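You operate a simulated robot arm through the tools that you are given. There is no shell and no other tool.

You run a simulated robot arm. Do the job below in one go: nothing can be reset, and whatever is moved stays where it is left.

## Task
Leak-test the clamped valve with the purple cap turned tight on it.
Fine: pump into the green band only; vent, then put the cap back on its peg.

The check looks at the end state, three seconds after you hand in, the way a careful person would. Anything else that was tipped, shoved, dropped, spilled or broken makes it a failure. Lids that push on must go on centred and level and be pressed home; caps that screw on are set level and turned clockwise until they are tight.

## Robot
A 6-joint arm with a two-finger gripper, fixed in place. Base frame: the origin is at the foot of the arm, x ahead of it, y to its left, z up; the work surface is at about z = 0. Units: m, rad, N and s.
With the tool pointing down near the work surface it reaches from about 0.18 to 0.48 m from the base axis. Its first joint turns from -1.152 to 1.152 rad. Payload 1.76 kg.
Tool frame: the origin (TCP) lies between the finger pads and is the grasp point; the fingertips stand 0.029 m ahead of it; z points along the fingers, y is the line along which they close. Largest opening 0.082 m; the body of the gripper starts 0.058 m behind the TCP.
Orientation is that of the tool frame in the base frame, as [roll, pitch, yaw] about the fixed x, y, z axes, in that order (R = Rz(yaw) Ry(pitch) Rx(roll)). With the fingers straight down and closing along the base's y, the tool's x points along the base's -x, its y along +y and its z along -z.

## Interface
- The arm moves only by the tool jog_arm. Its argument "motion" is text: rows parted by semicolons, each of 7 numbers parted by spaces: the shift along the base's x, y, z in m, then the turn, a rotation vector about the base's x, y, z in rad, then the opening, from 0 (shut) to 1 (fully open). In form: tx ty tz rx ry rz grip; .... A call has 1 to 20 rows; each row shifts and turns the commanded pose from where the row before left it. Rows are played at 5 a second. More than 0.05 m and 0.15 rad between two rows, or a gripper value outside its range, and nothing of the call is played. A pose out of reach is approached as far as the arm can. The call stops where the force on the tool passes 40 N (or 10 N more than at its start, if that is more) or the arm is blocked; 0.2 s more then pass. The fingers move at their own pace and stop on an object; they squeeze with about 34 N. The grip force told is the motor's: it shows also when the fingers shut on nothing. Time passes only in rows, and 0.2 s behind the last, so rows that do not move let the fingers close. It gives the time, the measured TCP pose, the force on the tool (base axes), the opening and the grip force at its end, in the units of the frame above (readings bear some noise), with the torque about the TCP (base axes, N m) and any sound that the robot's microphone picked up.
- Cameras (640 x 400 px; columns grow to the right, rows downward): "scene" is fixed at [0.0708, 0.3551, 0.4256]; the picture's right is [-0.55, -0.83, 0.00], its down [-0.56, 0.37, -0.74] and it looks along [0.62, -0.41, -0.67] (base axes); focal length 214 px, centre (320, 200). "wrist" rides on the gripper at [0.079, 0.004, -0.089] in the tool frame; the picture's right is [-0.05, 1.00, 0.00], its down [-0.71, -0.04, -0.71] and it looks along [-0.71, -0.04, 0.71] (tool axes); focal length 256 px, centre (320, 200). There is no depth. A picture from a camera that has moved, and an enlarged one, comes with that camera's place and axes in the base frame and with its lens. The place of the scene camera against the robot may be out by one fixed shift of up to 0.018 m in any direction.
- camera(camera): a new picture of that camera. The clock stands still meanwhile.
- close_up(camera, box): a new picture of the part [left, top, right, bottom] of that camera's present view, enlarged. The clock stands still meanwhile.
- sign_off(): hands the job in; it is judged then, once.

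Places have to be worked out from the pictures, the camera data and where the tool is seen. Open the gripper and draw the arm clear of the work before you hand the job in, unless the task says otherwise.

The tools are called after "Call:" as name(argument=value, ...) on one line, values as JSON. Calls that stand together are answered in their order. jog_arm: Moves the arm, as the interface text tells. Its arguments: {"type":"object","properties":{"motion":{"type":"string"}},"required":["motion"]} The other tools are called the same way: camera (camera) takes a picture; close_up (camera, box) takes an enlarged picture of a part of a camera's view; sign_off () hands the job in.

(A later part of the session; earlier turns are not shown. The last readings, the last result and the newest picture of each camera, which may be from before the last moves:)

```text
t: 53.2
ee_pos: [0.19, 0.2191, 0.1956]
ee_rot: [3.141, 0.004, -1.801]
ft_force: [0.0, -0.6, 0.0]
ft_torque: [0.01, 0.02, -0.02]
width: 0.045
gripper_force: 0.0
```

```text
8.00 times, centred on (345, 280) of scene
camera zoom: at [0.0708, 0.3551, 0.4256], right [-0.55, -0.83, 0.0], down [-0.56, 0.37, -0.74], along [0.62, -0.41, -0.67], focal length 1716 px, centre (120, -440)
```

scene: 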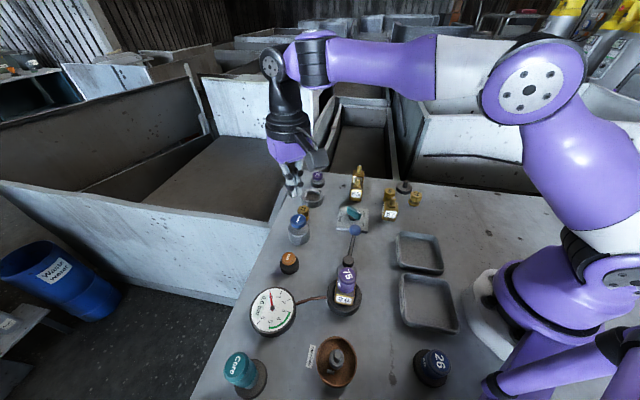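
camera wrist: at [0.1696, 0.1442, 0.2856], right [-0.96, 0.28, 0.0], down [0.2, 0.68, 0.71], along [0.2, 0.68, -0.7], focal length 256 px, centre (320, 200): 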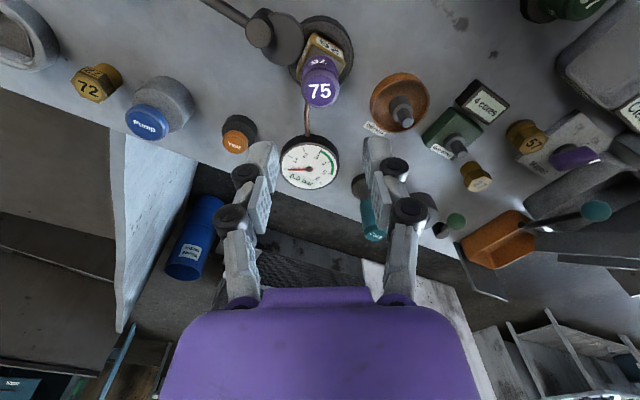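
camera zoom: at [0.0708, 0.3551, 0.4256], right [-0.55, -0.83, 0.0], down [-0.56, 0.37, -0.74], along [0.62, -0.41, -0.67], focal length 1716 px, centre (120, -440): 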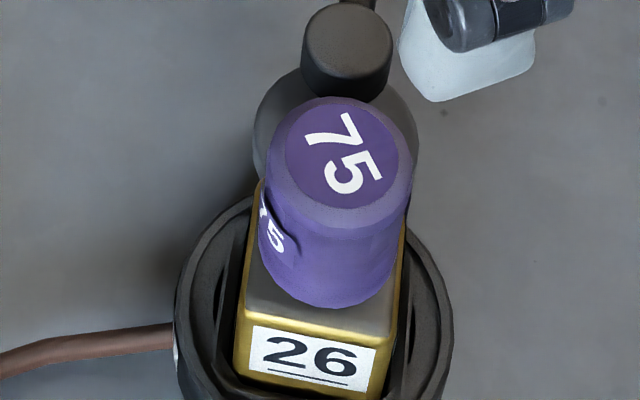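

The cap's top text and side panel now face the camera, so the pads will close on smooth sides. I descend around it with open fingers to z ≈ 0.084 and grip.

Call:
jog_arm(motion="0.0005 0.0006 -0.04 0 0 0 0.55; 0 0 -0.03 0 0 0 0.55; 0 0 -0.02 0 0 0 0.55; 0 0 -0.012 0 0 0 0.55; 0 0 -0.01 0 0 0 0.55; 0 0 0 0 0 0 0.55; 0 0 0 0 0 0 0.55")

Call:
close_up(camera="wrist", box=[220, 80, 420, 220])

Call:
jog_arm(motion="0 0 0 0 0 0 0; 0 0 0 0 0 0 0; 0 0 0 0 0 0 0")

Call:
close_up(camera="wrist", box=[240, 80, 400, 200])

```text
t: 54.8
ee_pos: [0.1927, 0.2215, 0.0843]
ee_rot: [3.141, 0.004, -1.799]
ft_force: [0.1, -0.5, -0.6]
ft_torque: [0.0, 0.0, 0.02]
width: 0.0452
gripper_force: 0.1
```

```text
2.86 times, centred on (320, 150) of wrist
camera zoom: at [0.1705, 0.146, 0.1734], right [-0.96, 0.28, 0.0], down [0.2, 0.68, 0.71], along [0.2, 0.68, -0.71], focal length 731 px, centre (320, 343)
```

zoom: 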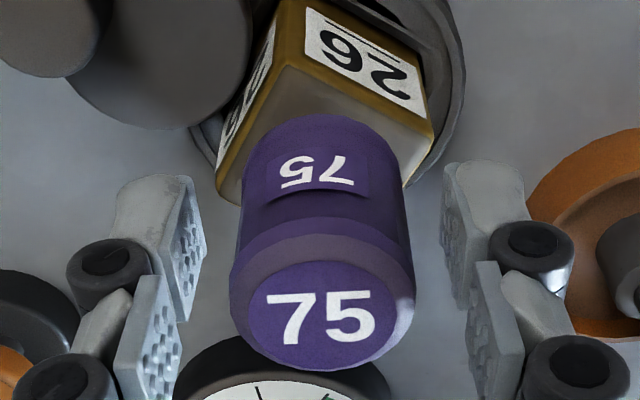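

```text
t: 55.6
ee_pos: [0.1912, 0.2221, 0.0832]
ee_rot: [3.141, 0.002, -1.8]
ft_force: [-10.7, -0.1, 15.5]
ft_torque: [-0.03, 0.41, -0.04]
width: 0.0285
gripper_force: 33.7
```

```text
3.33 times, centred on (320, 140) of wrist
camera zoom: at [0.1704, 0.1461, 0.1737], right [-0.96, 0.28, 0.0], down [0.2, 0.68, 0.71], along [0.2, 0.68, -0.7], focal length 853 px, centre (320, 400)
```

zoom: 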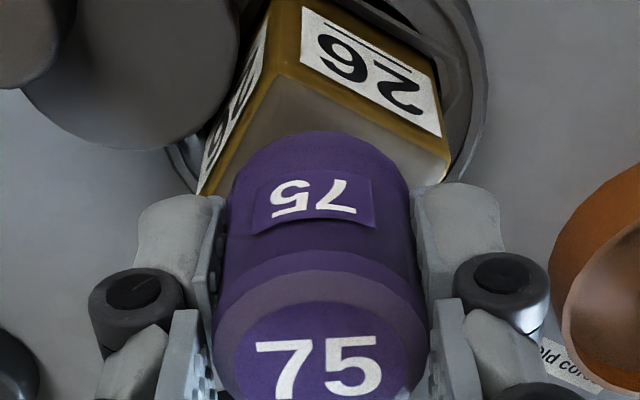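

Gripped on smooth sides; closing produced a -10.7 N side load in x. I relieve that with a 0.5 mm shift, then turn clockwise and watch torque and label.

Call:
jog_arm(motion="-0.0006 0 0.0003 0 0 0 0; 0 0 0 0 0 0 0")

Call:
jog_arm(motion="0 0 0 0 0 -0.1 0; 0 0 0 0 0 -0.1 0; 0 0 0 0 0 -0.1 0; 0 0 0 0 0 0 0")

Call:
close_up(camera="wrist", box=[240, 80, 400, 200])

Call:
close_up(camera="scene", box=[320, 255, 370, 305])

```text
t: 56.2
ee_pos: [0.1916, 0.2226, 0.0841]
ee_rot: [3.142, 0.004, -1.799]
ft_force: [-9.5, -0.2, 17.4]
ft_torque: [-0.03, 0.3, -0.02]
width: 0.0283
gripper_force: 33.9
```

```text
t: 57.2
ee_pos: [0.1921, 0.2214, 0.0824]
ee_rot: [-3.137, 0.004, -2.105]
ft_force: [20.9, -0.2, -10.7]
ft_torque: [0.05, -0.57, 0.44]
width: 0.0281
gripper_force: 33.8
```

```text
3.33 times, centred on (320, 140) of wrist
camera zoom: at [0.148, 0.1556, 0.1726], right [-0.83, 0.55, 0.0], down [0.39, 0.59, 0.71], along [0.4, 0.59, -0.7], focal length 853 px, centre (320, 400)
```

zoom: 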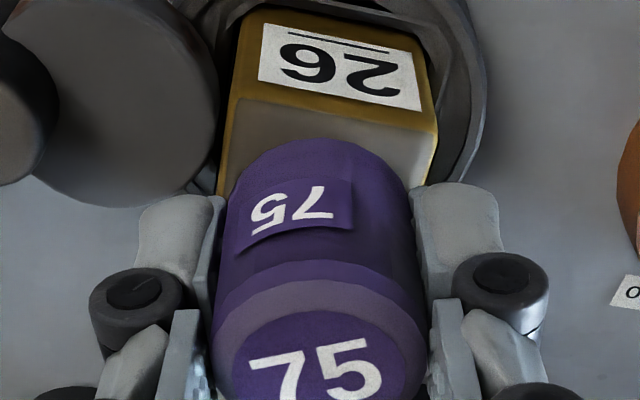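

```text
8.00 times, centred on (345, 280) of scene
camera zoom: at [0.0708, 0.3551, 0.4256], right [-0.55, -0.83, 0.0], down [-0.56, 0.37, -0.74], along [0.62, -0.41, -0.67], focal length 1716 px, centre (120, -440)
```

zoom: 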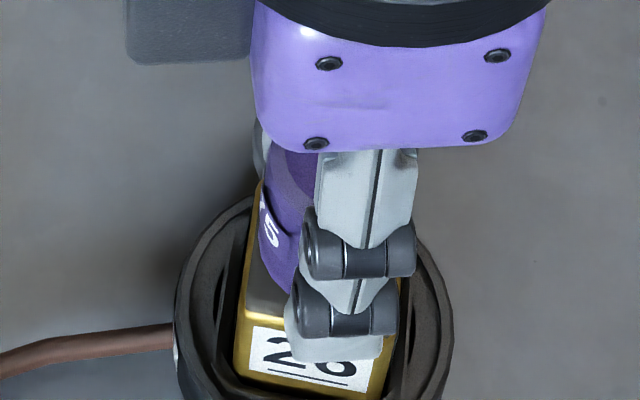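

The cap moved only about 0.1 rad with the rest slipping, and a side load of 21 N built up: my TCP is about 2 mm beyond the cap axis in +y, so turning levers the cap sideways. I re-centre by opening, shifting and re-gripping.

Call:
jog_arm(motion="0 0 0 0 0 0 0.5; 0 0 0 0 0 0 0.5; 0 0 0 0 0 0 0.5")

Call:
close_up(camera="wrist", box=[240, 80, 400, 220])

Call:
close_up(camera="scene", box=[310, 245, 370, 305])

```text
t: 58.0
ee_pos: [0.1907, 0.221, 0.0831]
ee_rot: [-3.141, 0.003, -2.1]
ft_force: [0.2, 0.9, -0.2]
ft_torque: [0.01, 0.0, 0.0]
width: 0.0407
gripper_force: 0.1
```

```text
2.86 times, centred on (320, 150) of wrist
camera zoom: at [0.1474, 0.1555, 0.173], right [-0.83, 0.55, 0.0], down [0.39, 0.59, 0.71], along [0.39, 0.59, -0.71], focal length 731 px, centre (320, 343)
```

zoom: 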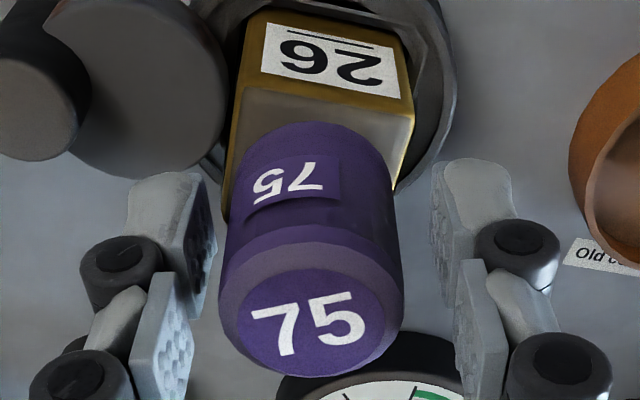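

```text
6.67 times, centred on (340, 275) of scene
camera zoom: at [0.0708, 0.3551, 0.4256], right [-0.55, -0.83, 0.0], down [-0.56, 0.37, -0.74], along [0.62, -0.41, -0.67], focal length 1430 px, centre (187, -300)
```

zoom: 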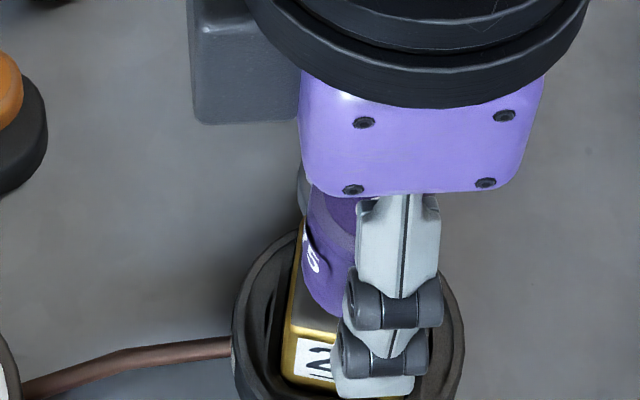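

With the fingers open I see the cap is 1.8 mm off the finger midline (toward +x, -y). I shift the TCP by that amount, re-close, and check that the side load is small.

Call:
jog_arm(motion="0.0015 -0.0009 0 0 0 0 0.5; 0 0 0 0 0 0 0.5; 0 0 0 0 0 0 0; 0 0 0 0 0 0 0; 0 0 0 0 0 0 0")

```text
t: 59.2
ee_pos: [0.1914, 0.2217, 0.0841]
ee_rot: [3.139, 0.004, -2.098]
ft_force: [-22.2, 9.7, 15.8]
ft_torque: [0.21, 0.62, 0.03]
width: 0.0281
gripper_force: 34.1
```

Now the load is 24 N along the finger-closing axis, so that shift overshot. I move back 1 mm along that axis while gripping and re-read.

Call:
jog_arm(motion="-0.0009 0.0005 0 0 0 0 0; 0 0 0 0 0 0 0")

```text
t: 59.8
ee_pos: [0.1911, 0.2203, 0.0838]
ee_rot: [3.14, 0.003, -2.1]
ft_force: [-14.8, 5.6, 17.5]
ft_torque: [0.12, 0.45, 0.1]
width: 0.0282
gripper_force: 33.9
```

Still 16 N along the same axis; I move a further 1.2 mm that way.

Call:
jog_arm(motion="-0.0010 0.0006 0 0 0 0 0; 0 0 0 0 0 0 0")

```text
t: 60.4
ee_pos: [0.1915, 0.2196, 0.0835]
ee_rot: [-3.142, 0.003, -2.102]
ft_force: [-2.7, 2.1, 10.2]
ft_torque: [-0.01, 0.09, 0.09]
width: 0.0282
gripper_force: 34.5
```

Side load is now about 3 N with 10 N of vertical reaction, a good state. I turn clockwise in short 0.15 rad steps, checking forces.

Call:
jog_arm(motion="0 0 -0.0002 0 0 -0.15 0; 0 0 0 0 0 0 0")

Call:
jog_arm(motion="0 0 -0.0002 0 0 -0.15 0; 0 0 0 0 0 0 0")

Call:
close_up(camera="wrist", box=[240, 80, 400, 220])

```text
t: 61.0
ee_pos: [0.1928, 0.2205, 0.0836]
ee_rot: [-3.138, 0.005, -2.257]
ft_force: [13.1, -4.5, 2.8]
ft_torque: [-0.12, -0.4, 0.44]
width: 0.0284
gripper_force: 34.0
```

```text
t: 61.6
ee_pos: [0.1922, 0.2202, 0.0835]
ee_rot: [-3.139, 0.006, -2.407]
ft_force: [32.2, -14.5, 2.4]
ft_torque: [-0.33, -0.79, 0.33]
width: 0.0283
gripper_force: 33.9
```

```text
2.86 times, centred on (320, 150) of wrist
camera zoom: at [0.1301, 0.1713, 0.1727], right [-0.63, 0.78, 0.0], down [0.54, 0.44, 0.71], along [0.55, 0.45, -0.7], focal length 731 px, centre (320, 343)
```

zoom: 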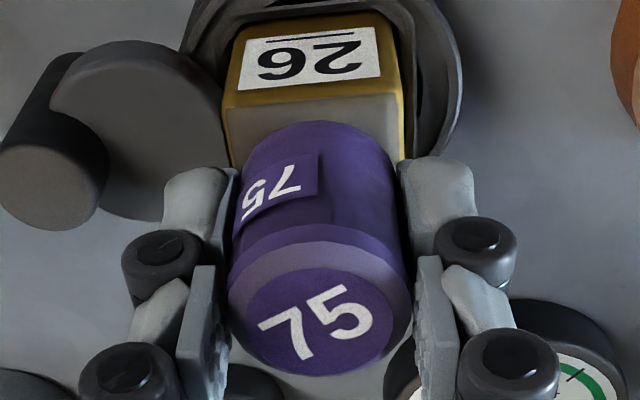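

The label again stayed put while the fingers slid around it, so the cap is at a hard stop after about 60° of turn. Before blaming the cap, I noticed further items at the bench's near-left in earlier wrist views, including something purple, so I release, rise and look there.

Call:
jog_arm(motion="0 0 0 0 0 0.05 0.55; 0 0 0 0 0 0 0.55; 0 0 0 0 0 0 0.55; 0 0 0.02 0 0 0 0.55; 0 0 0.03 0 0 0 0.55; 0 0 0.03 0 0 0.1 0.55; 0 0 0.04 0 0 0.1 0.55; 0 0 0.04 0 0 0.14 0.55; 0 0 0 0 0 0.14 0.55; 0 0 0 0 0 0.14 0.55; 0 0 0 0 0 0.1 0.55; 0 0 0 0 0 0 0.55")

Call:
camera(camera="wrist")

Call:
close_up(camera="wrist", box=[380, 0, 640, 200])

Call:
close_up(camera="scene", box=[310, 245, 370, 305])

```text
t: 64.2
ee_pos: [0.1901, 0.2208, 0.244]
ee_rot: [3.14, 0.003, -1.628]
ft_force: [0.2, 1.0, -0.3]
ft_torque: [0.01, 0.03, 0.02]
width: 0.0452
gripper_force: 0.1
```

```text
taken
camera wrist: at [0.1815, 0.1425, 0.3333], right [-0.99, 0.11, 0.0], down [0.08, 0.7, 0.71], along [0.08, 0.7, -0.7], focal length 256 px, centre (320, 200)
```

wrist: 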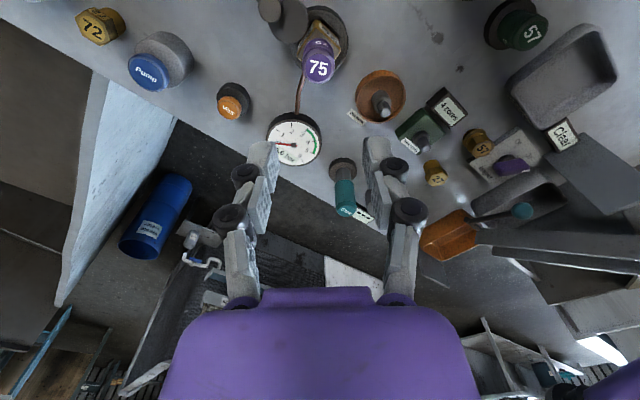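

```text
2.00 times, centred on (510, 100) of wrist
camera zoom: at [0.1815, 0.1425, 0.3333], right [-0.99, 0.11, 0.0], down [0.08, 0.7, 0.71], along [0.08, 0.7, -0.7], focal length 512 px, centre (-60, 400)
```

zoom: 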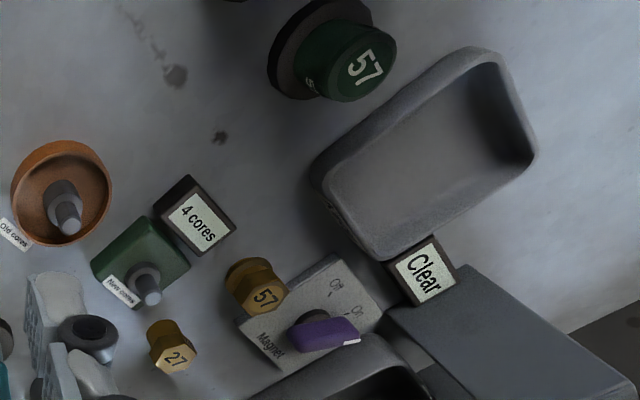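

```text
6.67 times, centred on (340, 275) of scene
camera zoom: at [0.0708, 0.3551, 0.4256], right [-0.55, -0.83, 0.0], down [-0.56, 0.37, -0.74], along [0.62, -0.41, -0.67], focal length 1430 px, centre (187, -300)
```

zoom: 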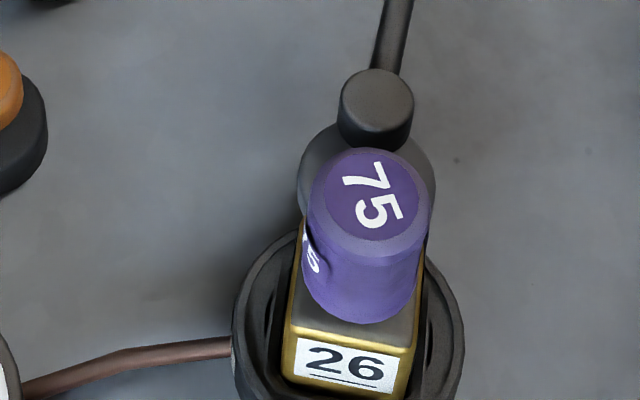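

The other purple thing is a "Magnet" switch, so cap 75 is the right one. I take the same 8x scene zoom as before to compare the cap's angle and height exactly.

Call:
close_up(camera="scene", box=[320, 255, 370, 305])

Call:
close_up(camera="wrist", box=[250, 90, 340, 170])

Call:
close_up(camera="scene", box=[330, 270, 360, 300])

```text
8.00 times, centred on (345, 280) of scene
camera zoom: at [0.0708, 0.3551, 0.4256], right [-0.55, -0.83, 0.0], down [-0.56, 0.37, -0.74], along [0.62, -0.41, -0.67], focal length 1716 px, centre (120, -440)
```

zoom: 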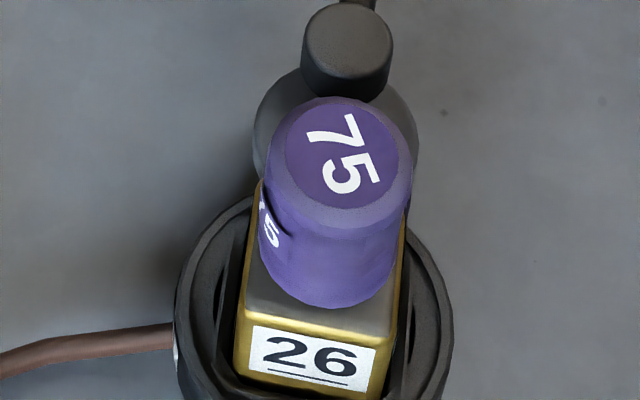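

```text
5.00 times, centred on (295, 130) of wrist
camera zoom: at [0.1815, 0.1425, 0.3333], right [-0.99, 0.11, 0.0], down [0.08, 0.7, 0.71], along [0.08, 0.7, -0.7], focal length 1280 px, centre (445, 550)
```

zoom: 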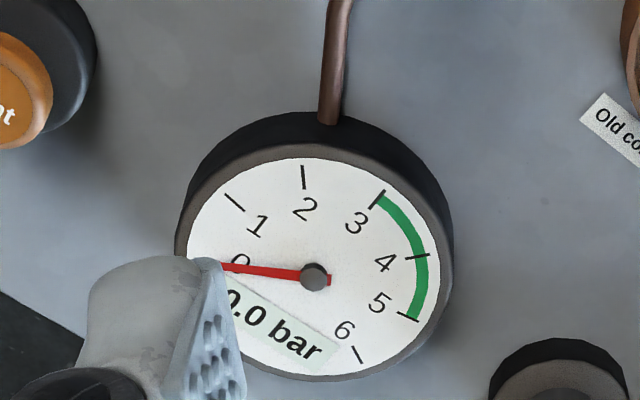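

```text
13.33 times, centred on (345, 285) of scene
camera zoom: at [0.0708, 0.3551, 0.4256], right [-0.55, -0.83, 0.0], down [-0.56, 0.37, -0.74], along [0.62, -0.41, -0.67], focal length 2860 px, centre (-13, -933)
```

zoom: 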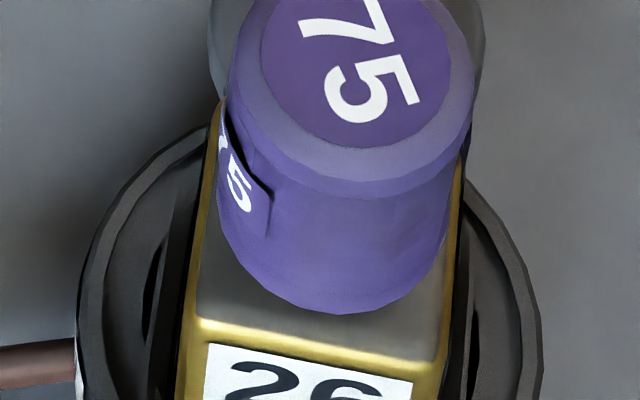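

Compared with before, the side label has moved a little further clockwise (about 0.15 rad), so the cap is threaded but can still be tightened. I go back down at this yaw, re-grip, and null the side load first so the full grip torque goes into the thread.

Call:
jog_arm(motion="0 0 -0.04 0 0 0 0.55; 0 0 -0.04 0 0 0 0.55; 0 0 -0.04 0 0 0 0.55; 0 0 -0.02 0 0 0 0.55; 0 0 -0.0185 0 0 0 0.55; 0 0 0 0 0 0 0.55; 0 0 0 0 0 0 0.55; 0 0 0 0 0 0 0; 0 0 0 0 0 0 0; 0 0 0 0 0 0 0")

Call:
close_up(camera="wrist", box=[240, 80, 400, 220])

```text
t: 66.4
ee_pos: [0.1908, 0.2199, 0.0853]
ee_rot: [-3.14, 0.005, -1.632]
ft_force: [17.5, -4.4, 6.0]
ft_torque: [-0.15, -0.59, 0.07]
width: 0.0282
gripper_force: 33.9
```

```text
2.86 times, centred on (320, 150) of wrist
camera zoom: at [0.1818, 0.1421, 0.1762], right [-0.99, 0.11, 0.0], down [0.08, 0.7, 0.71], along [0.08, 0.71, -0.7], focal length 731 px, centre (320, 343)
```

zoom: 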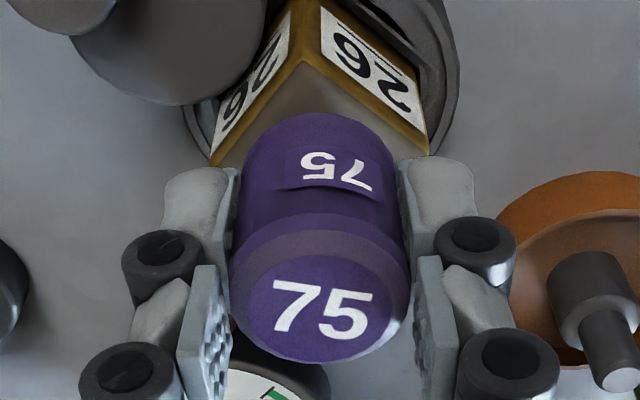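

The residual load is 17.5 N in +x; I shift 1.3 mm in +x to null it.

Call:
jog_arm(motion="0.0013 -0.0002 0.0002 0 0 0 0; 0 0 0 0 0 0 0")

```text
t: 67.0
ee_pos: [0.1915, 0.2187, 0.0869]
ee_rot: [3.14, 0.003, -1.629]
ft_force: [0.8, -7.3, 29.4]
ft_torque: [-0.31, -0.06, -0.03]
width: 0.0283
gripper_force: 33.5
```

Side load is nearly null. I now make a long continuous clockwise turn of 0.9 rad in one go and see how far the cap follows.

Call:
jog_arm(motion="0 -0.0003 0.0006 0 0 -0.1 0; 0 0 0 0 0 -0.1 0; 0 0 0 0 0 -0.1 0; 0 0 0 0 0 -0.1 0; 0 0 0 0 0 -0.1 0; 0 0 0 0 0 -0.1 0; 0 0 0 0 0 -0.1 0; 0 0 0 0 0 -0.1 0; 0 0 0 0 0 -0.1 0; 0 0 0 0 0 0 0")

Call:
close_up(camera="wrist", box=[240, 80, 400, 220])

Call:
close_up(camera="scene", box=[320, 255, 370, 305])

```text
t: 69.2
ee_pos: [0.1932, 0.2216, 0.0874]
ee_rot: [3.14, 0.001, -2.533]
ft_force: [6.3, -1.0, -7.8]
ft_torque: [-0.07, -0.17, 0.43]
width: 0.0283
gripper_force: 34.8
```

```text
2.86 times, centred on (320, 150) of wrist
camera zoom: at [0.1248, 0.1788, 0.1758], right [-0.53, 0.85, 0.0], down [0.6, 0.37, 0.71], along [0.6, 0.37, -0.7], focal length 731 px, centre (320, 343)
```

zoom: 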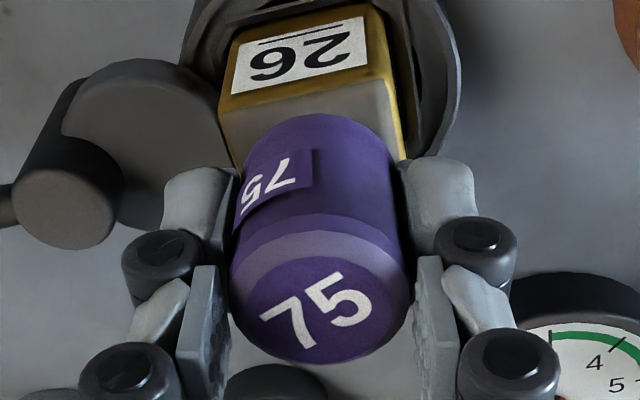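

```text
8.00 times, centred on (345, 280) of scene
camera zoom: at [0.0708, 0.3551, 0.4256], right [-0.55, -0.83, 0.0], down [-0.56, 0.37, -0.74], along [0.62, -0.41, -0.67], focal length 1716 px, centre (120, -440)
```

zoom: 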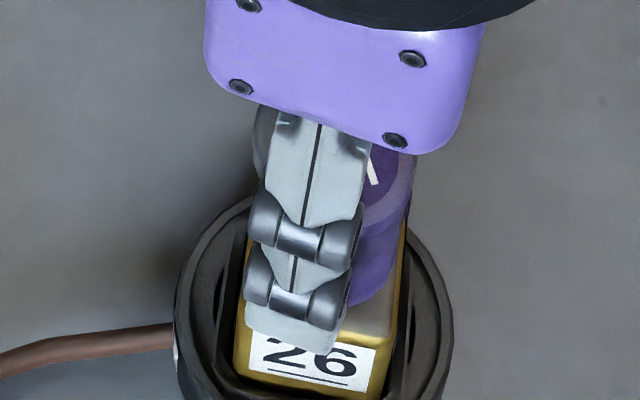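

In the tool frame the label slid about 0.8 of the 0.9 rad, so the cap hardly turned. I open and compare its angle in the scene view.

Call:
jog_arm(motion="0 0 0 0 0 0 0.55; 0 0 0 0 0 0 0.55; 0 0 0.03 0 0 0 0.55; 0 0 0.04 0 0 0.12 0.55; 0 0 0.03 0 0 0.12 0.55; 0 0 0.03 0 0 0.12 0.55; 0 0 0 0 0 0 0.55; 0 0 0 0 0 0 0.55")

Call:
close_up(camera="scene", box=[320, 255, 370, 305])

Call:
close_up(camera="scene", box=[280, 180, 400, 340])

```text
t: 71.0
ee_pos: [0.1903, 0.2199, 0.2161]
ee_rot: [3.142, 0.005, -2.168]
ft_force: [0.6, -0.1, 0.6]
ft_torque: [-0.01, 0.01, 0.01]
width: 0.045
gripper_force: 0.0
```

```text
8.00 times, centred on (345, 280) of scene
camera zoom: at [0.0708, 0.3551, 0.4256], right [-0.55, -0.83, 0.0], down [-0.56, 0.37, -0.74], along [0.62, -0.41, -0.67], focal length 1716 px, centre (120, -440)
```

zoom: 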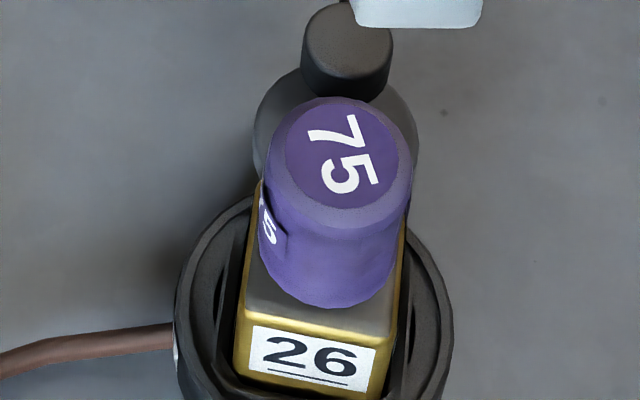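

```text
2.50 times, centred on (340, 260) of scene
camera zoom: at [0.0708, 0.3551, 0.4256], right [-0.55, -0.83, 0.0], down [-0.56, 0.37, -0.74], along [0.62, -0.41, -0.67], focal length 536 px, centre (270, 50)
```

zoom: 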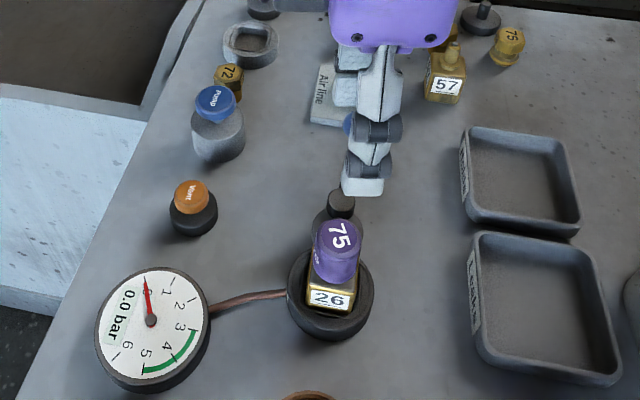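

The cap advanced only a few degrees more, so it is converging to tight. I try the pump again: travel over, closed fingers, and press to the click.

Call:
jog_arm(motion="0.0352 -0.0007 0 0 0 -0.139 0.3; 0.0352 -0.0007 0 0 0 -0.139 0; 0.0352 -0.0007 0 0 0 -0.139 0; 0.0352 -0.0007 0 0 0 -0.139 0; 0.0352 -0.0007 0 0 0 -0.139 0; 0 0 -0.04 0 0 -0.139 0; 0 0 -0.04 0 0 -0.139 0; 0 0 -0.035 0 0 0 0; 0 0 0 0 0 0 0; 0 0 0 0 0 0 0")

Call:
camera(camera="wrist")

```text
t: 73.2
ee_pos: [0.3659, 0.2182, 0.1001]
ee_rot: [-3.141, 0.002, 3.14]
ft_force: [-0.9, -0.3, -1.1]
ft_torque: [0.01, 0.0, -0.04]
width: 0.0
gripper_force: 28.9
```

```text
taken
camera wrist: at [0.2876, 0.2224, 0.1892], right [0.05, 1.0, 0.0], down [0.7, -0.04, 0.71], along [0.71, -0.04, -0.71], focal length 256 px, centre (320, 200)
```

wrist: 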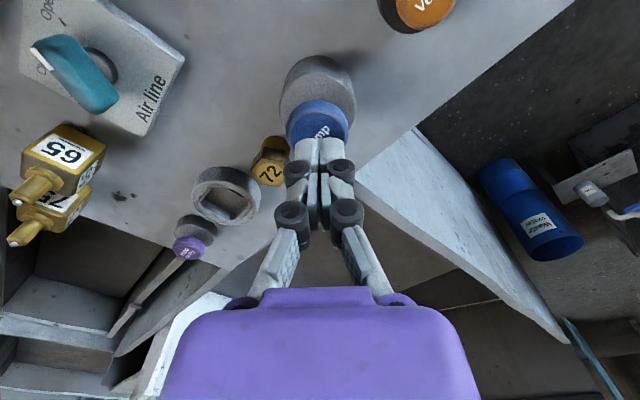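

I'm over the button again at the same pose. I press down to the click point and read the gauge right away.

Call:
jog_arm(motion="0 0 -0.012 0 0 0 0; 0 0 -0.0115 0 0 0 0")

Call:
close_up(camera="scene", box=[230, 240, 310, 345])

```text
t: 73.8
ee_pos: [0.3677, 0.2177, 0.0787]
ee_rot: [3.14, 0.006, 3.14]
ft_force: [2.9, 1.0, 5.2]
ft_torque: [0.0, -0.05, -0.01]
width: 0.0057
gripper_force: 29.0
heard: click
```

```text
3.81 times, centred on (270, 292) of scene
camera zoom: at [0.0707, 0.3551, 0.4256], right [-0.55, -0.83, 0.0], down [-0.56, 0.37, -0.74], along [0.62, -0.41, -0.67], focal length 817 px, centre (510, -152)
```

zoom: 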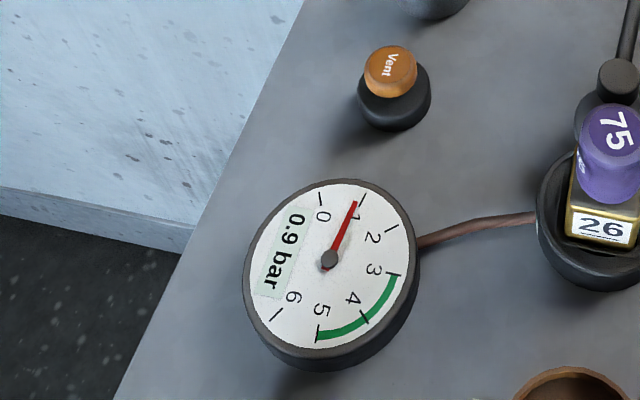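

The gauge jumped to 0.9 bar, so the cap is sealed now. I release the button and check whether the reading is per stroke and holds.

Call:
jog_arm(motion="0 0 0.008 0 0 0 0; 0 0 0.008 0 0 0 0")

Call:
close_up(camera="scene", box=[230, 240, 310, 345])

```text
t: 74.4
ee_pos: [0.3683, 0.2161, 0.0926]
ee_rot: [-3.141, 0.001, 3.139]
ft_force: [0.1, 0.7, 0.0]
ft_torque: [-0.01, 0.03, 0.01]
width: 0.0001
gripper_force: 29.1
```

```text
3.81 times, centred on (270, 292) of scene
camera zoom: at [0.0708, 0.3551, 0.4256], right [-0.55, -0.83, 0.0], down [-0.56, 0.37, -0.74], along [0.62, -0.41, -0.67], focal length 817 px, centre (510, -152)
```

zoom: 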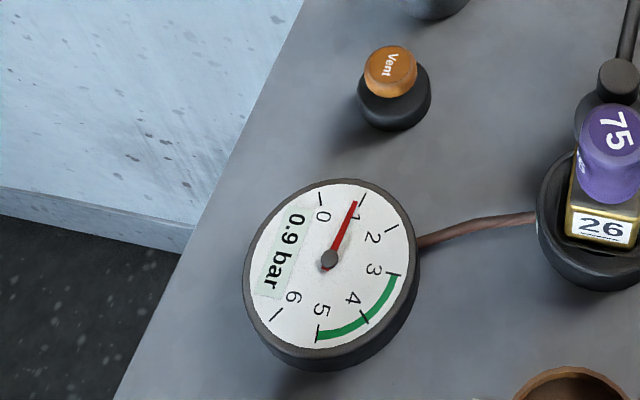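

It held at 0.9 bar, so one stroke adds about 0.9 bar. Four strokes should give about 3.6 bar; I make stroke two and check.

Call:
jog_arm(motion="0 0 -0.008 0 0 0 0; 0 0 -0.008 0 0 0 0; 0 0 0.008 0 0 0 0; 0 0 0.008 0 0 0 0")

Call:
close_up(camera="scene", box=[230, 240, 310, 345])

```text
t: 75.4
ee_pos: [0.3679, 0.2164, 0.0926]
ee_rot: [-3.141, 0.003, 3.141]
ft_force: [-0.4, -0.6, 0.4]
ft_torque: [-0.02, 0.0, 0.01]
width: 0.0
gripper_force: 29.4
heard: click
```

```text
3.81 times, centred on (270, 292) of scene
camera zoom: at [0.0708, 0.3551, 0.4256], right [-0.55, -0.83, 0.0], down [-0.56, 0.37, -0.74], along [0.62, -0.41, -0.67], focal length 817 px, centre (510, -152)
```

zoom: 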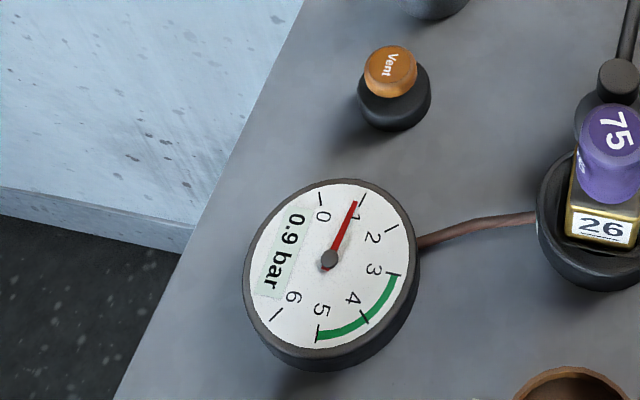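

A click was heard but the gauge still reads 0.9. I wait a moment and look again before pressing any more, to avoid overshooting.

Call:
jog_arm(motion="0 0 0 0 0 0 0; 0 0 0 0 0 0 0; 0 0 0 0 0 0 0")

Call:
close_up(camera="scene", box=[230, 240, 310, 345])

Call:
close_up(camera="scene", box=[320, 255, 370, 305])

```text
t: 76.2
ee_pos: [0.3669, 0.2177, 0.0931]
ee_rot: [-3.141, 0.002, -3.141]
ft_force: [-0.6, 0.2, 0.7]
ft_torque: [-0.02, 0.03, -0.03]
width: 0.0
gripper_force: 28.9
```

```text
3.81 times, centred on (270, 292) of scene
camera zoom: at [0.0708, 0.3551, 0.4256], right [-0.55, -0.83, 0.0], down [-0.56, 0.37, -0.74], along [0.62, -0.41, -0.67], focal length 817 px, centre (510, -152)
```

zoom: 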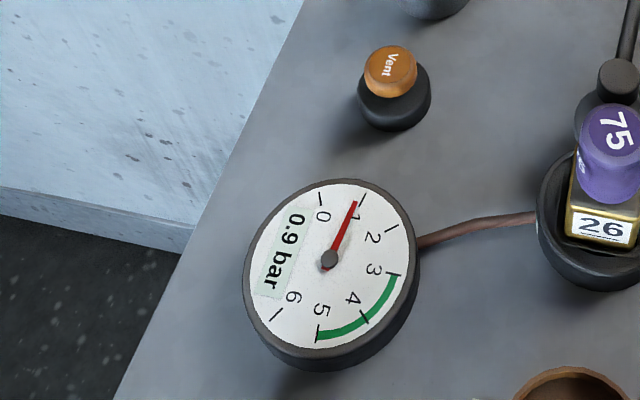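

```text
8.00 times, centred on (345, 280) of scene
camera zoom: at [0.0708, 0.3551, 0.4256], right [-0.55, -0.83, 0.0], down [-0.56, 0.37, -0.74], along [0.62, -0.41, -0.67], focal length 1716 px, centre (120, -440)
```

zoom: 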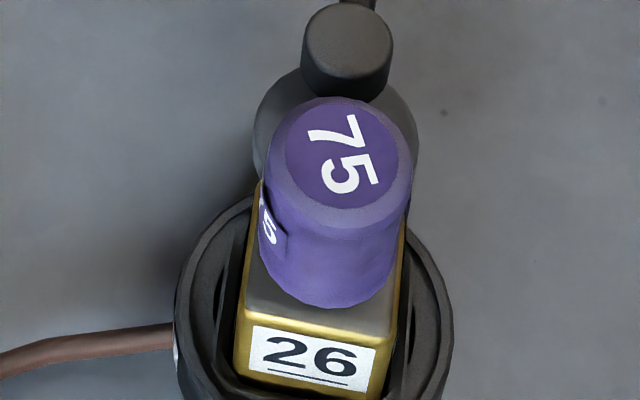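

Still a steady 0.9 bar, so that quick stroke didn't count, probably because the dwell was too short. I press as I did the first time, ending the call with the button down, then read.

Call:
jog_arm(motion="0 0 -0.008 0 0 0 0; 0 0 -0.0085 0 0 0 0; 0 0 0 0 0 0 0")

Call:
close_up(camera="scene", box=[230, 240, 310, 345])

```text
t: 77.0
ee_pos: [0.3687, 0.2155, 0.077]
ee_rot: [3.141, 0.005, 3.139]
ft_force: [1.8, 0.9, 6.3]
ft_torque: [0.03, 0.03, -0.01]
width: 0.006
gripper_force: 28.7
heard: click
```

```text
3.81 times, centred on (270, 292) of scene
camera zoom: at [0.0707, 0.3551, 0.4256], right [-0.55, -0.83, 0.0], down [-0.56, 0.37, -0.74], along [0.62, -0.41, -0.67], focal length 817 px, centre (510, -152)
```

zoom: 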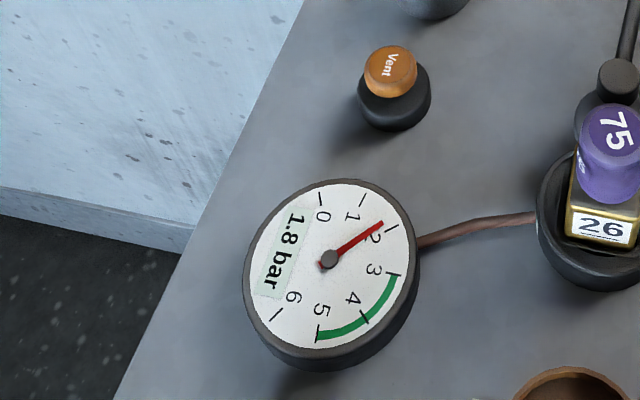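

The gauge now reads 1.8 bar, so strokes with a full dwell count 0.9 bar each. I release, and press again with the same dwell.

Call:
jog_arm(motion="0 0 0.0085 0 0 0 0; 0 0 0.008 0 0 0 0; 0 0 0 0 0 0 0")

Call:
jog_arm(motion="0 0 -0.008 0 0 0 0; 0 0 -0.0085 0 0 0 0; 0 0 0 0 0 0 0")

Call:
close_up(camera="scene", box=[230, 240, 310, 345])

```text
t: 77.8
ee_pos: [0.3673, 0.2167, 0.0926]
ee_rot: [3.141, 0.004, 3.139]
ft_force: [-0.3, 0.2, -0.1]
ft_torque: [-0.03, 0.03, 0.04]
width: 0.0
gripper_force: 29.0
```

```text
t: 78.6
ee_pos: [0.3693, 0.2167, 0.0771]
ee_rot: [3.141, 0.003, 3.141]
ft_force: [-3.8, 1.3, 7.3]
ft_torque: [0.05, 0.14, 0.01]
width: 0.0058
gripper_force: 28.9
heard: click
```

```text
3.81 times, centred on (270, 292) of scene
camera zoom: at [0.0707, 0.3551, 0.4256], right [-0.55, -0.83, 0.0], down [-0.56, 0.37, -0.74], along [0.62, -0.41, -0.67], focal length 817 px, centre (510, -152)
```

zoom: 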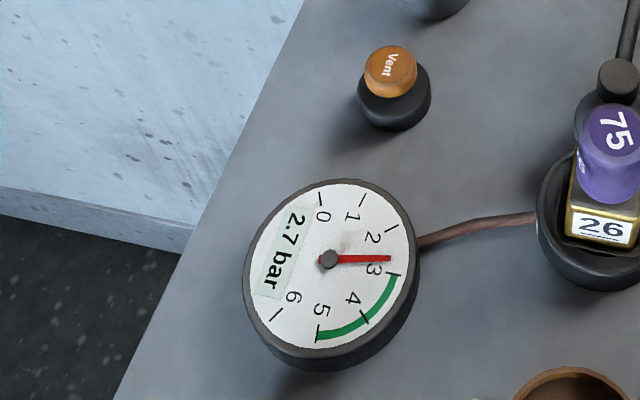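

The gauge reads 2.7 bar. One more full stroke should bring it to about 3.6 bar, inside the green band.

Call:
jog_arm(motion="0 0 0.0085 0 0 0 0; 0 0 0.008 0 0 0 0; 0 0 0 0 0 0 0")

Call:
jog_arm(motion="0 0 -0.008 0 0 0 0; 0 0 -0.0085 0 0 0 0; 0 0 0 0 0 0 0")

Call:
close_up(camera="scene", box=[230, 240, 310, 345])

```text
t: 79.4
ee_pos: [0.3697, 0.2165, 0.0928]
ee_rot: [-3.141, 0.003, 3.139]
ft_force: [0.1, -0.3, 0.2]
ft_torque: [-0.01, 0.0, 0.0]
width: 0.0
gripper_force: 28.9
```

```text
t: 80.2
ee_pos: [0.3688, 0.2174, 0.0774]
ee_rot: [3.14, 0.004, 3.139]
ft_force: [-0.4, -1.9, 6.7]
ft_torque: [-0.06, 0.06, 0.02]
width: 0.0062
gripper_force: 29.3
heard: click
```

```text
3.81 times, centred on (270, 292) of scene
camera zoom: at [0.0707, 0.3551, 0.4256], right [-0.55, -0.83, 0.0], down [-0.56, 0.37, -0.74], along [0.62, -0.41, -0.67], focal length 817 px, centre (510, -152)
```

zoom: 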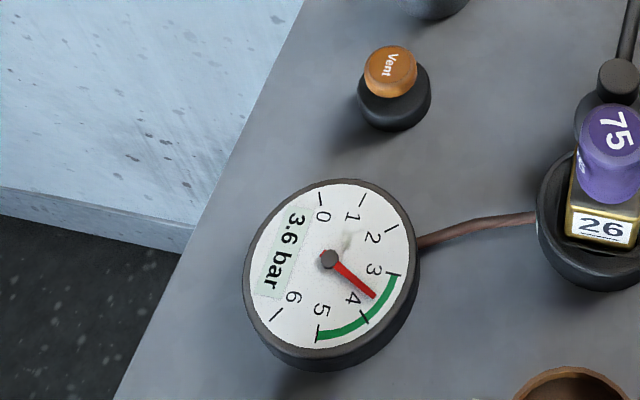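

3.6 bar: the needle is well inside the green band. I lift off the pump and wait several seconds to watch whether the pressure holds, which is the leak test itself.

Call:
jog_arm(motion="0 0 0.0085 0 0 0 0; 0 0 0.03 0 0 0 0; 0 0 0.04 0 0 0 0; 0 0 0 0 0 0 0; 0 0 0 0 0 0 0; 0 0 0 0 0 0 0; 0 0 0 0 0 0 0; 0 0 0 0 0 0 0; 0 0 0 0 0 0 0; 0 0 0 0 0 0 0; 0 0 0 0 0 0 0; 0 0 0 0 0 0 0; 0 0 0 0 0 0 0; 0 0 0 0 0 0 0; 0 0 0 0 0 0 0; 0 0 0 0 0 0 0; 0 0 0 0 0 0 0; 0 0 0 0 0 0 0")

Call:
close_up(camera="scene", box=[230, 240, 310, 345])

Call:
camera(camera="wrist")

```text
t: 84.0
ee_pos: [0.369, 0.2186, 0.1551]
ee_rot: [3.14, 0.004, 3.14]
ft_force: [0.1, 0.3, 0.6]
ft_torque: [0.0, -0.01, 0.02]
width: 0.0001
gripper_force: 28.4
```

```text
3.81 times, centred on (270, 292) of scene
camera zoom: at [0.0708, 0.3551, 0.4256], right [-0.55, -0.83, 0.0], down [-0.56, 0.37, -0.74], along [0.62, -0.41, -0.67], focal length 817 px, centre (510, -152)
```

zoom: 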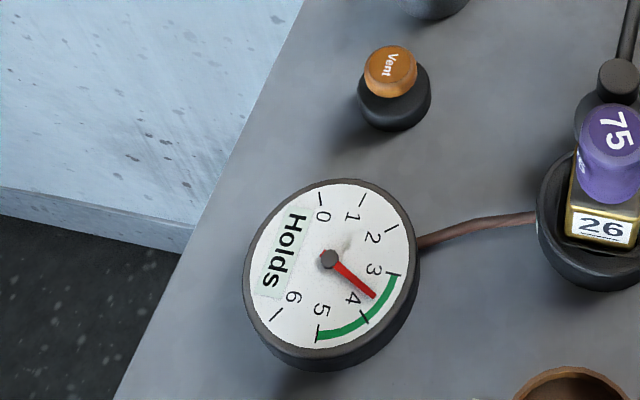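

```text
taken
camera wrist: at [0.2893, 0.2236, 0.2444], right [0.05, 1.0, 0.0], down [0.7, -0.04, 0.71], along [0.71, -0.04, -0.7], focal length 256 px, centre (320, 200)
```

wrist: 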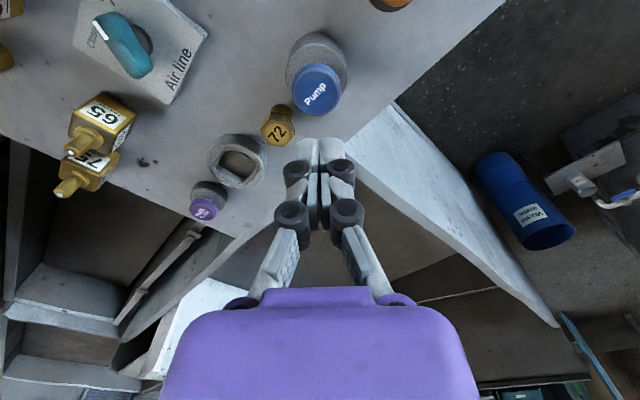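

The gauge display now reads "Holds" with the needle steady in the green band, so the leak test passed. Next is Vent, which I triangulate at about (0.3085, 0.2748, 0.028); I move above it and check.

Call:
jog_arm(motion="-0.0202 0.0187 0 0 0 0 0; -0.0202 0.0187 0 0 0 0 0; -0.0201 0.0188 -0.01 0 0 0 0; 0 0 -0.035 0 0 0 0; 0 0 0 0 0 0 0; 0 0 0 0 0 0 0")

Call:
camera(camera="wrist")

Call:
close_up(camera="wrist", box=[260, 60, 380, 160])

Call:
close_up(camera="scene", box=[230, 180, 370, 345])

```text
t: 85.4
ee_pos: [0.3024, 0.2729, 0.1072]
ee_rot: [3.142, 0.003, 3.139]
ft_force: [-0.2, -0.4, 0.5]
ft_torque: [0.01, 0.0, -0.01]
width: 0.0001
gripper_force: 29.2
```

```text
taken
camera wrist: at [0.2243, 0.2786, 0.198], right [0.05, 1.0, 0.0], down [0.7, -0.04, 0.71], along [0.71, -0.04, -0.71], focal length 256 px, centre (320, 200)
```

wrist: 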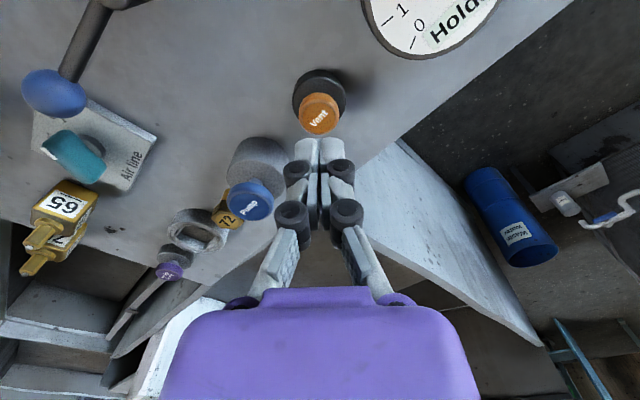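

```text
4.00 times, centred on (320, 110) of wrist
camera zoom: at [0.2243, 0.2786, 0.198], right [0.05, 1.0, 0.0], down [0.7, -0.04, 0.71], along [0.71, -0.04, -0.71], focal length 1024 px, centre (320, 560)
```

zoom: 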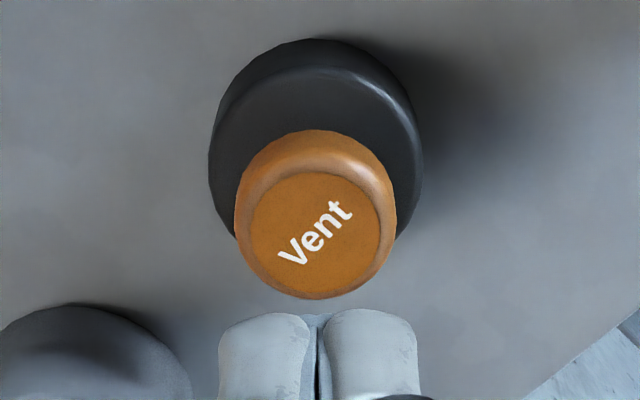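

```text
2.42 times, centred on (300, 262) of scene
camera zoom: at [0.0708, 0.3551, 0.4256], right [-0.55, -0.83, 0.0], down [-0.56, 0.37, -0.74], along [0.62, -0.41, -0.67], focal length 520 px, centre (368, 48)
```

zoom: 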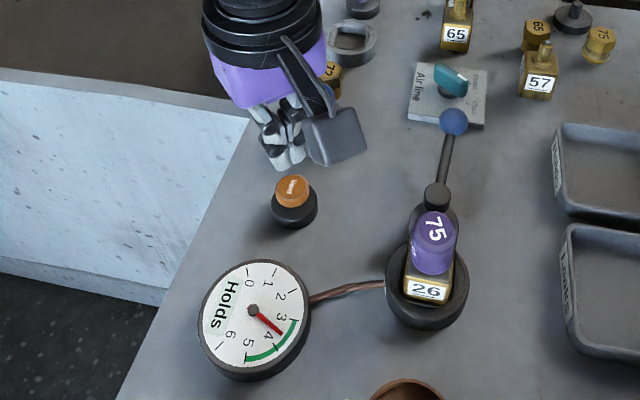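

The Vent button top is near (0.309, 0.274). I shift +6 mm in x and lower to just above it.

Call:
jog_arm(motion="0.006 0.001 -0.02 0 0 0 0; 0 0 -0.02 0 0 0 0; 0 0 0 0 0 0 0; 0 0 0 0 0 0 0")

Call:
close_up(camera="wrist", box=[240, 60, 400, 180])

Call:
close_up(camera="scene", box=[230, 180, 370, 345])

```text
t: 86.4
ee_pos: [0.3129, 0.2724, 0.0691]
ee_rot: [-3.14, 0.004, 3.139]
ft_force: [0.5, 0.5, -0.8]
ft_torque: [-0.01, -0.02, 0.05]
width: 0.0002
gripper_force: 28.4
```

```text
3.33 times, centred on (320, 120) of wrist
camera zoom: at [0.2335, 0.278, 0.1583], right [0.05, 1.0, 0.0], down [0.7, -0.04, 0.71], along [0.71, -0.04, -0.7], focal length 853 px, centre (320, 467)
```

zoom: 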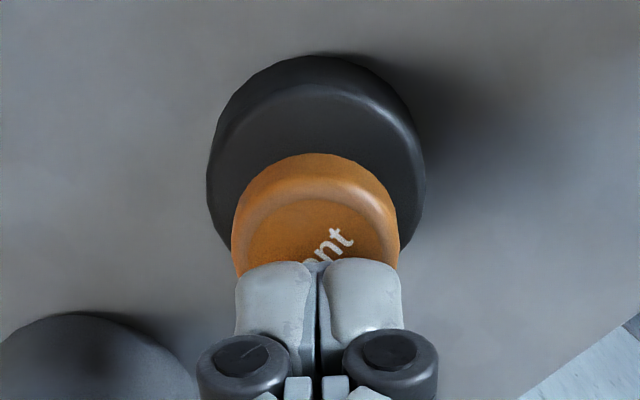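

```text
2.42 times, centred on (300, 262) of scene
camera zoom: at [0.0708, 0.3551, 0.4256], right [-0.55, -0.83, 0.0], down [-0.56, 0.37, -0.74], along [0.62, -0.41, -0.67], focal length 520 px, centre (368, 48)
```

zoom: 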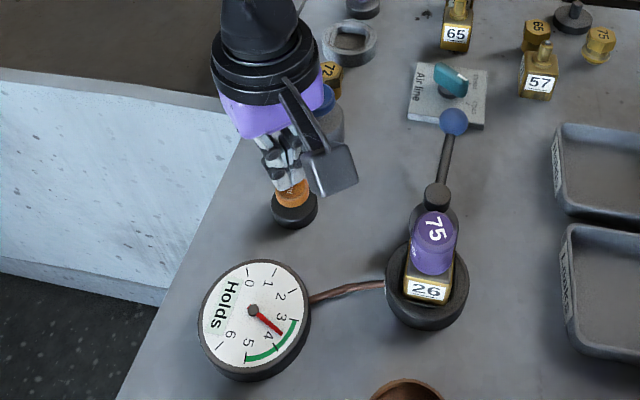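

The fingertips are over the orange button. I press down in small steps and hold until the gauge drops.

Call:
jog_arm(motion="-0.002 0.001 -0.006 0 0 0 0; 0 0 -0.004 0 0 0 0; 0 0 0 0 0 0 0")

Call:
jog_arm(motion="0 0 -0.004 0 0 0 0; 0 0 0 0 0 0 0")

Call:
close_up(camera="scene", box=[230, 180, 370, 345])

```text
t: 87.2
ee_pos: [0.3102, 0.2743, 0.0598]
ee_rot: [3.14, 0.004, 3.14]
ft_force: [-0.2, 0.2, 1.2]
ft_torque: [0.03, 0.0, -0.02]
width: 0.0058
gripper_force: 29.0
```

```text
t: 87.8
ee_pos: [0.311, 0.2755, 0.0565]
ee_rot: [3.141, 0.003, 3.139]
ft_force: [0.9, -2.6, 5.8]
ft_torque: [-0.08, 0.06, 0.02]
width: 0.0061
gripper_force: 29.4
heard: click
```

```text
2.42 times, centred on (300, 262) of scene
camera zoom: at [0.0707, 0.3551, 0.4256], right [-0.55, -0.83, 0.0], down [-0.56, 0.37, -0.74], along [0.62, -0.41, -0.67], focal length 520 px, centre (368, 48)
```

zoom: 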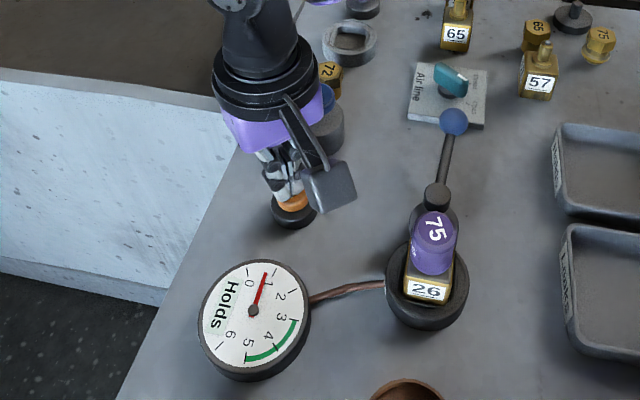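

The vent clicked and the needle is dropping (around 0.8 bar, display still "Holds"). I hold the button for another second and re-read.

Call:
jog_arm(motion="0 0 0 0 0 0 0; 0 0 0 0 0 0 0; 0 0 0 0 0 0 0; 0 0 0 0 0 0 0; 0 0 0 0 0 0 0")

Call:
close_up(camera="scene", box=[230, 240, 310, 345])

```text
t: 89.0
ee_pos: [0.311, 0.2754, 0.0556]
ee_rot: [3.141, 0.004, 3.141]
ft_force: [2.0, 0.4, 6.0]
ft_torque: [0.0, -0.04, -0.02]
width: 0.0059
gripper_force: 29.3
```

```text
3.81 times, centred on (270, 292) of scene
camera zoom: at [0.0707, 0.3551, 0.4256], right [-0.55, -0.83, 0.0], down [-0.56, 0.37, -0.74], along [0.62, -0.41, -0.67], focal length 817 px, centre (510, -152)
```

zoom: 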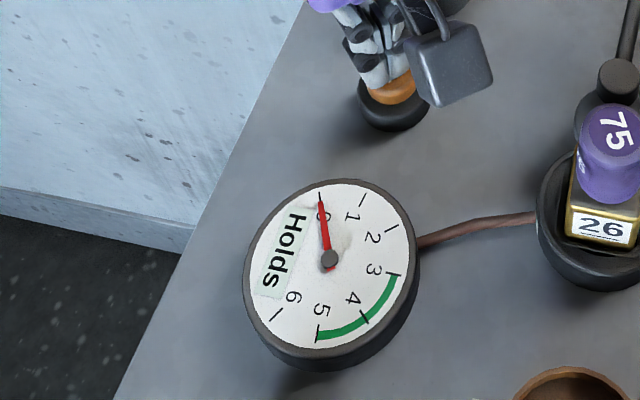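

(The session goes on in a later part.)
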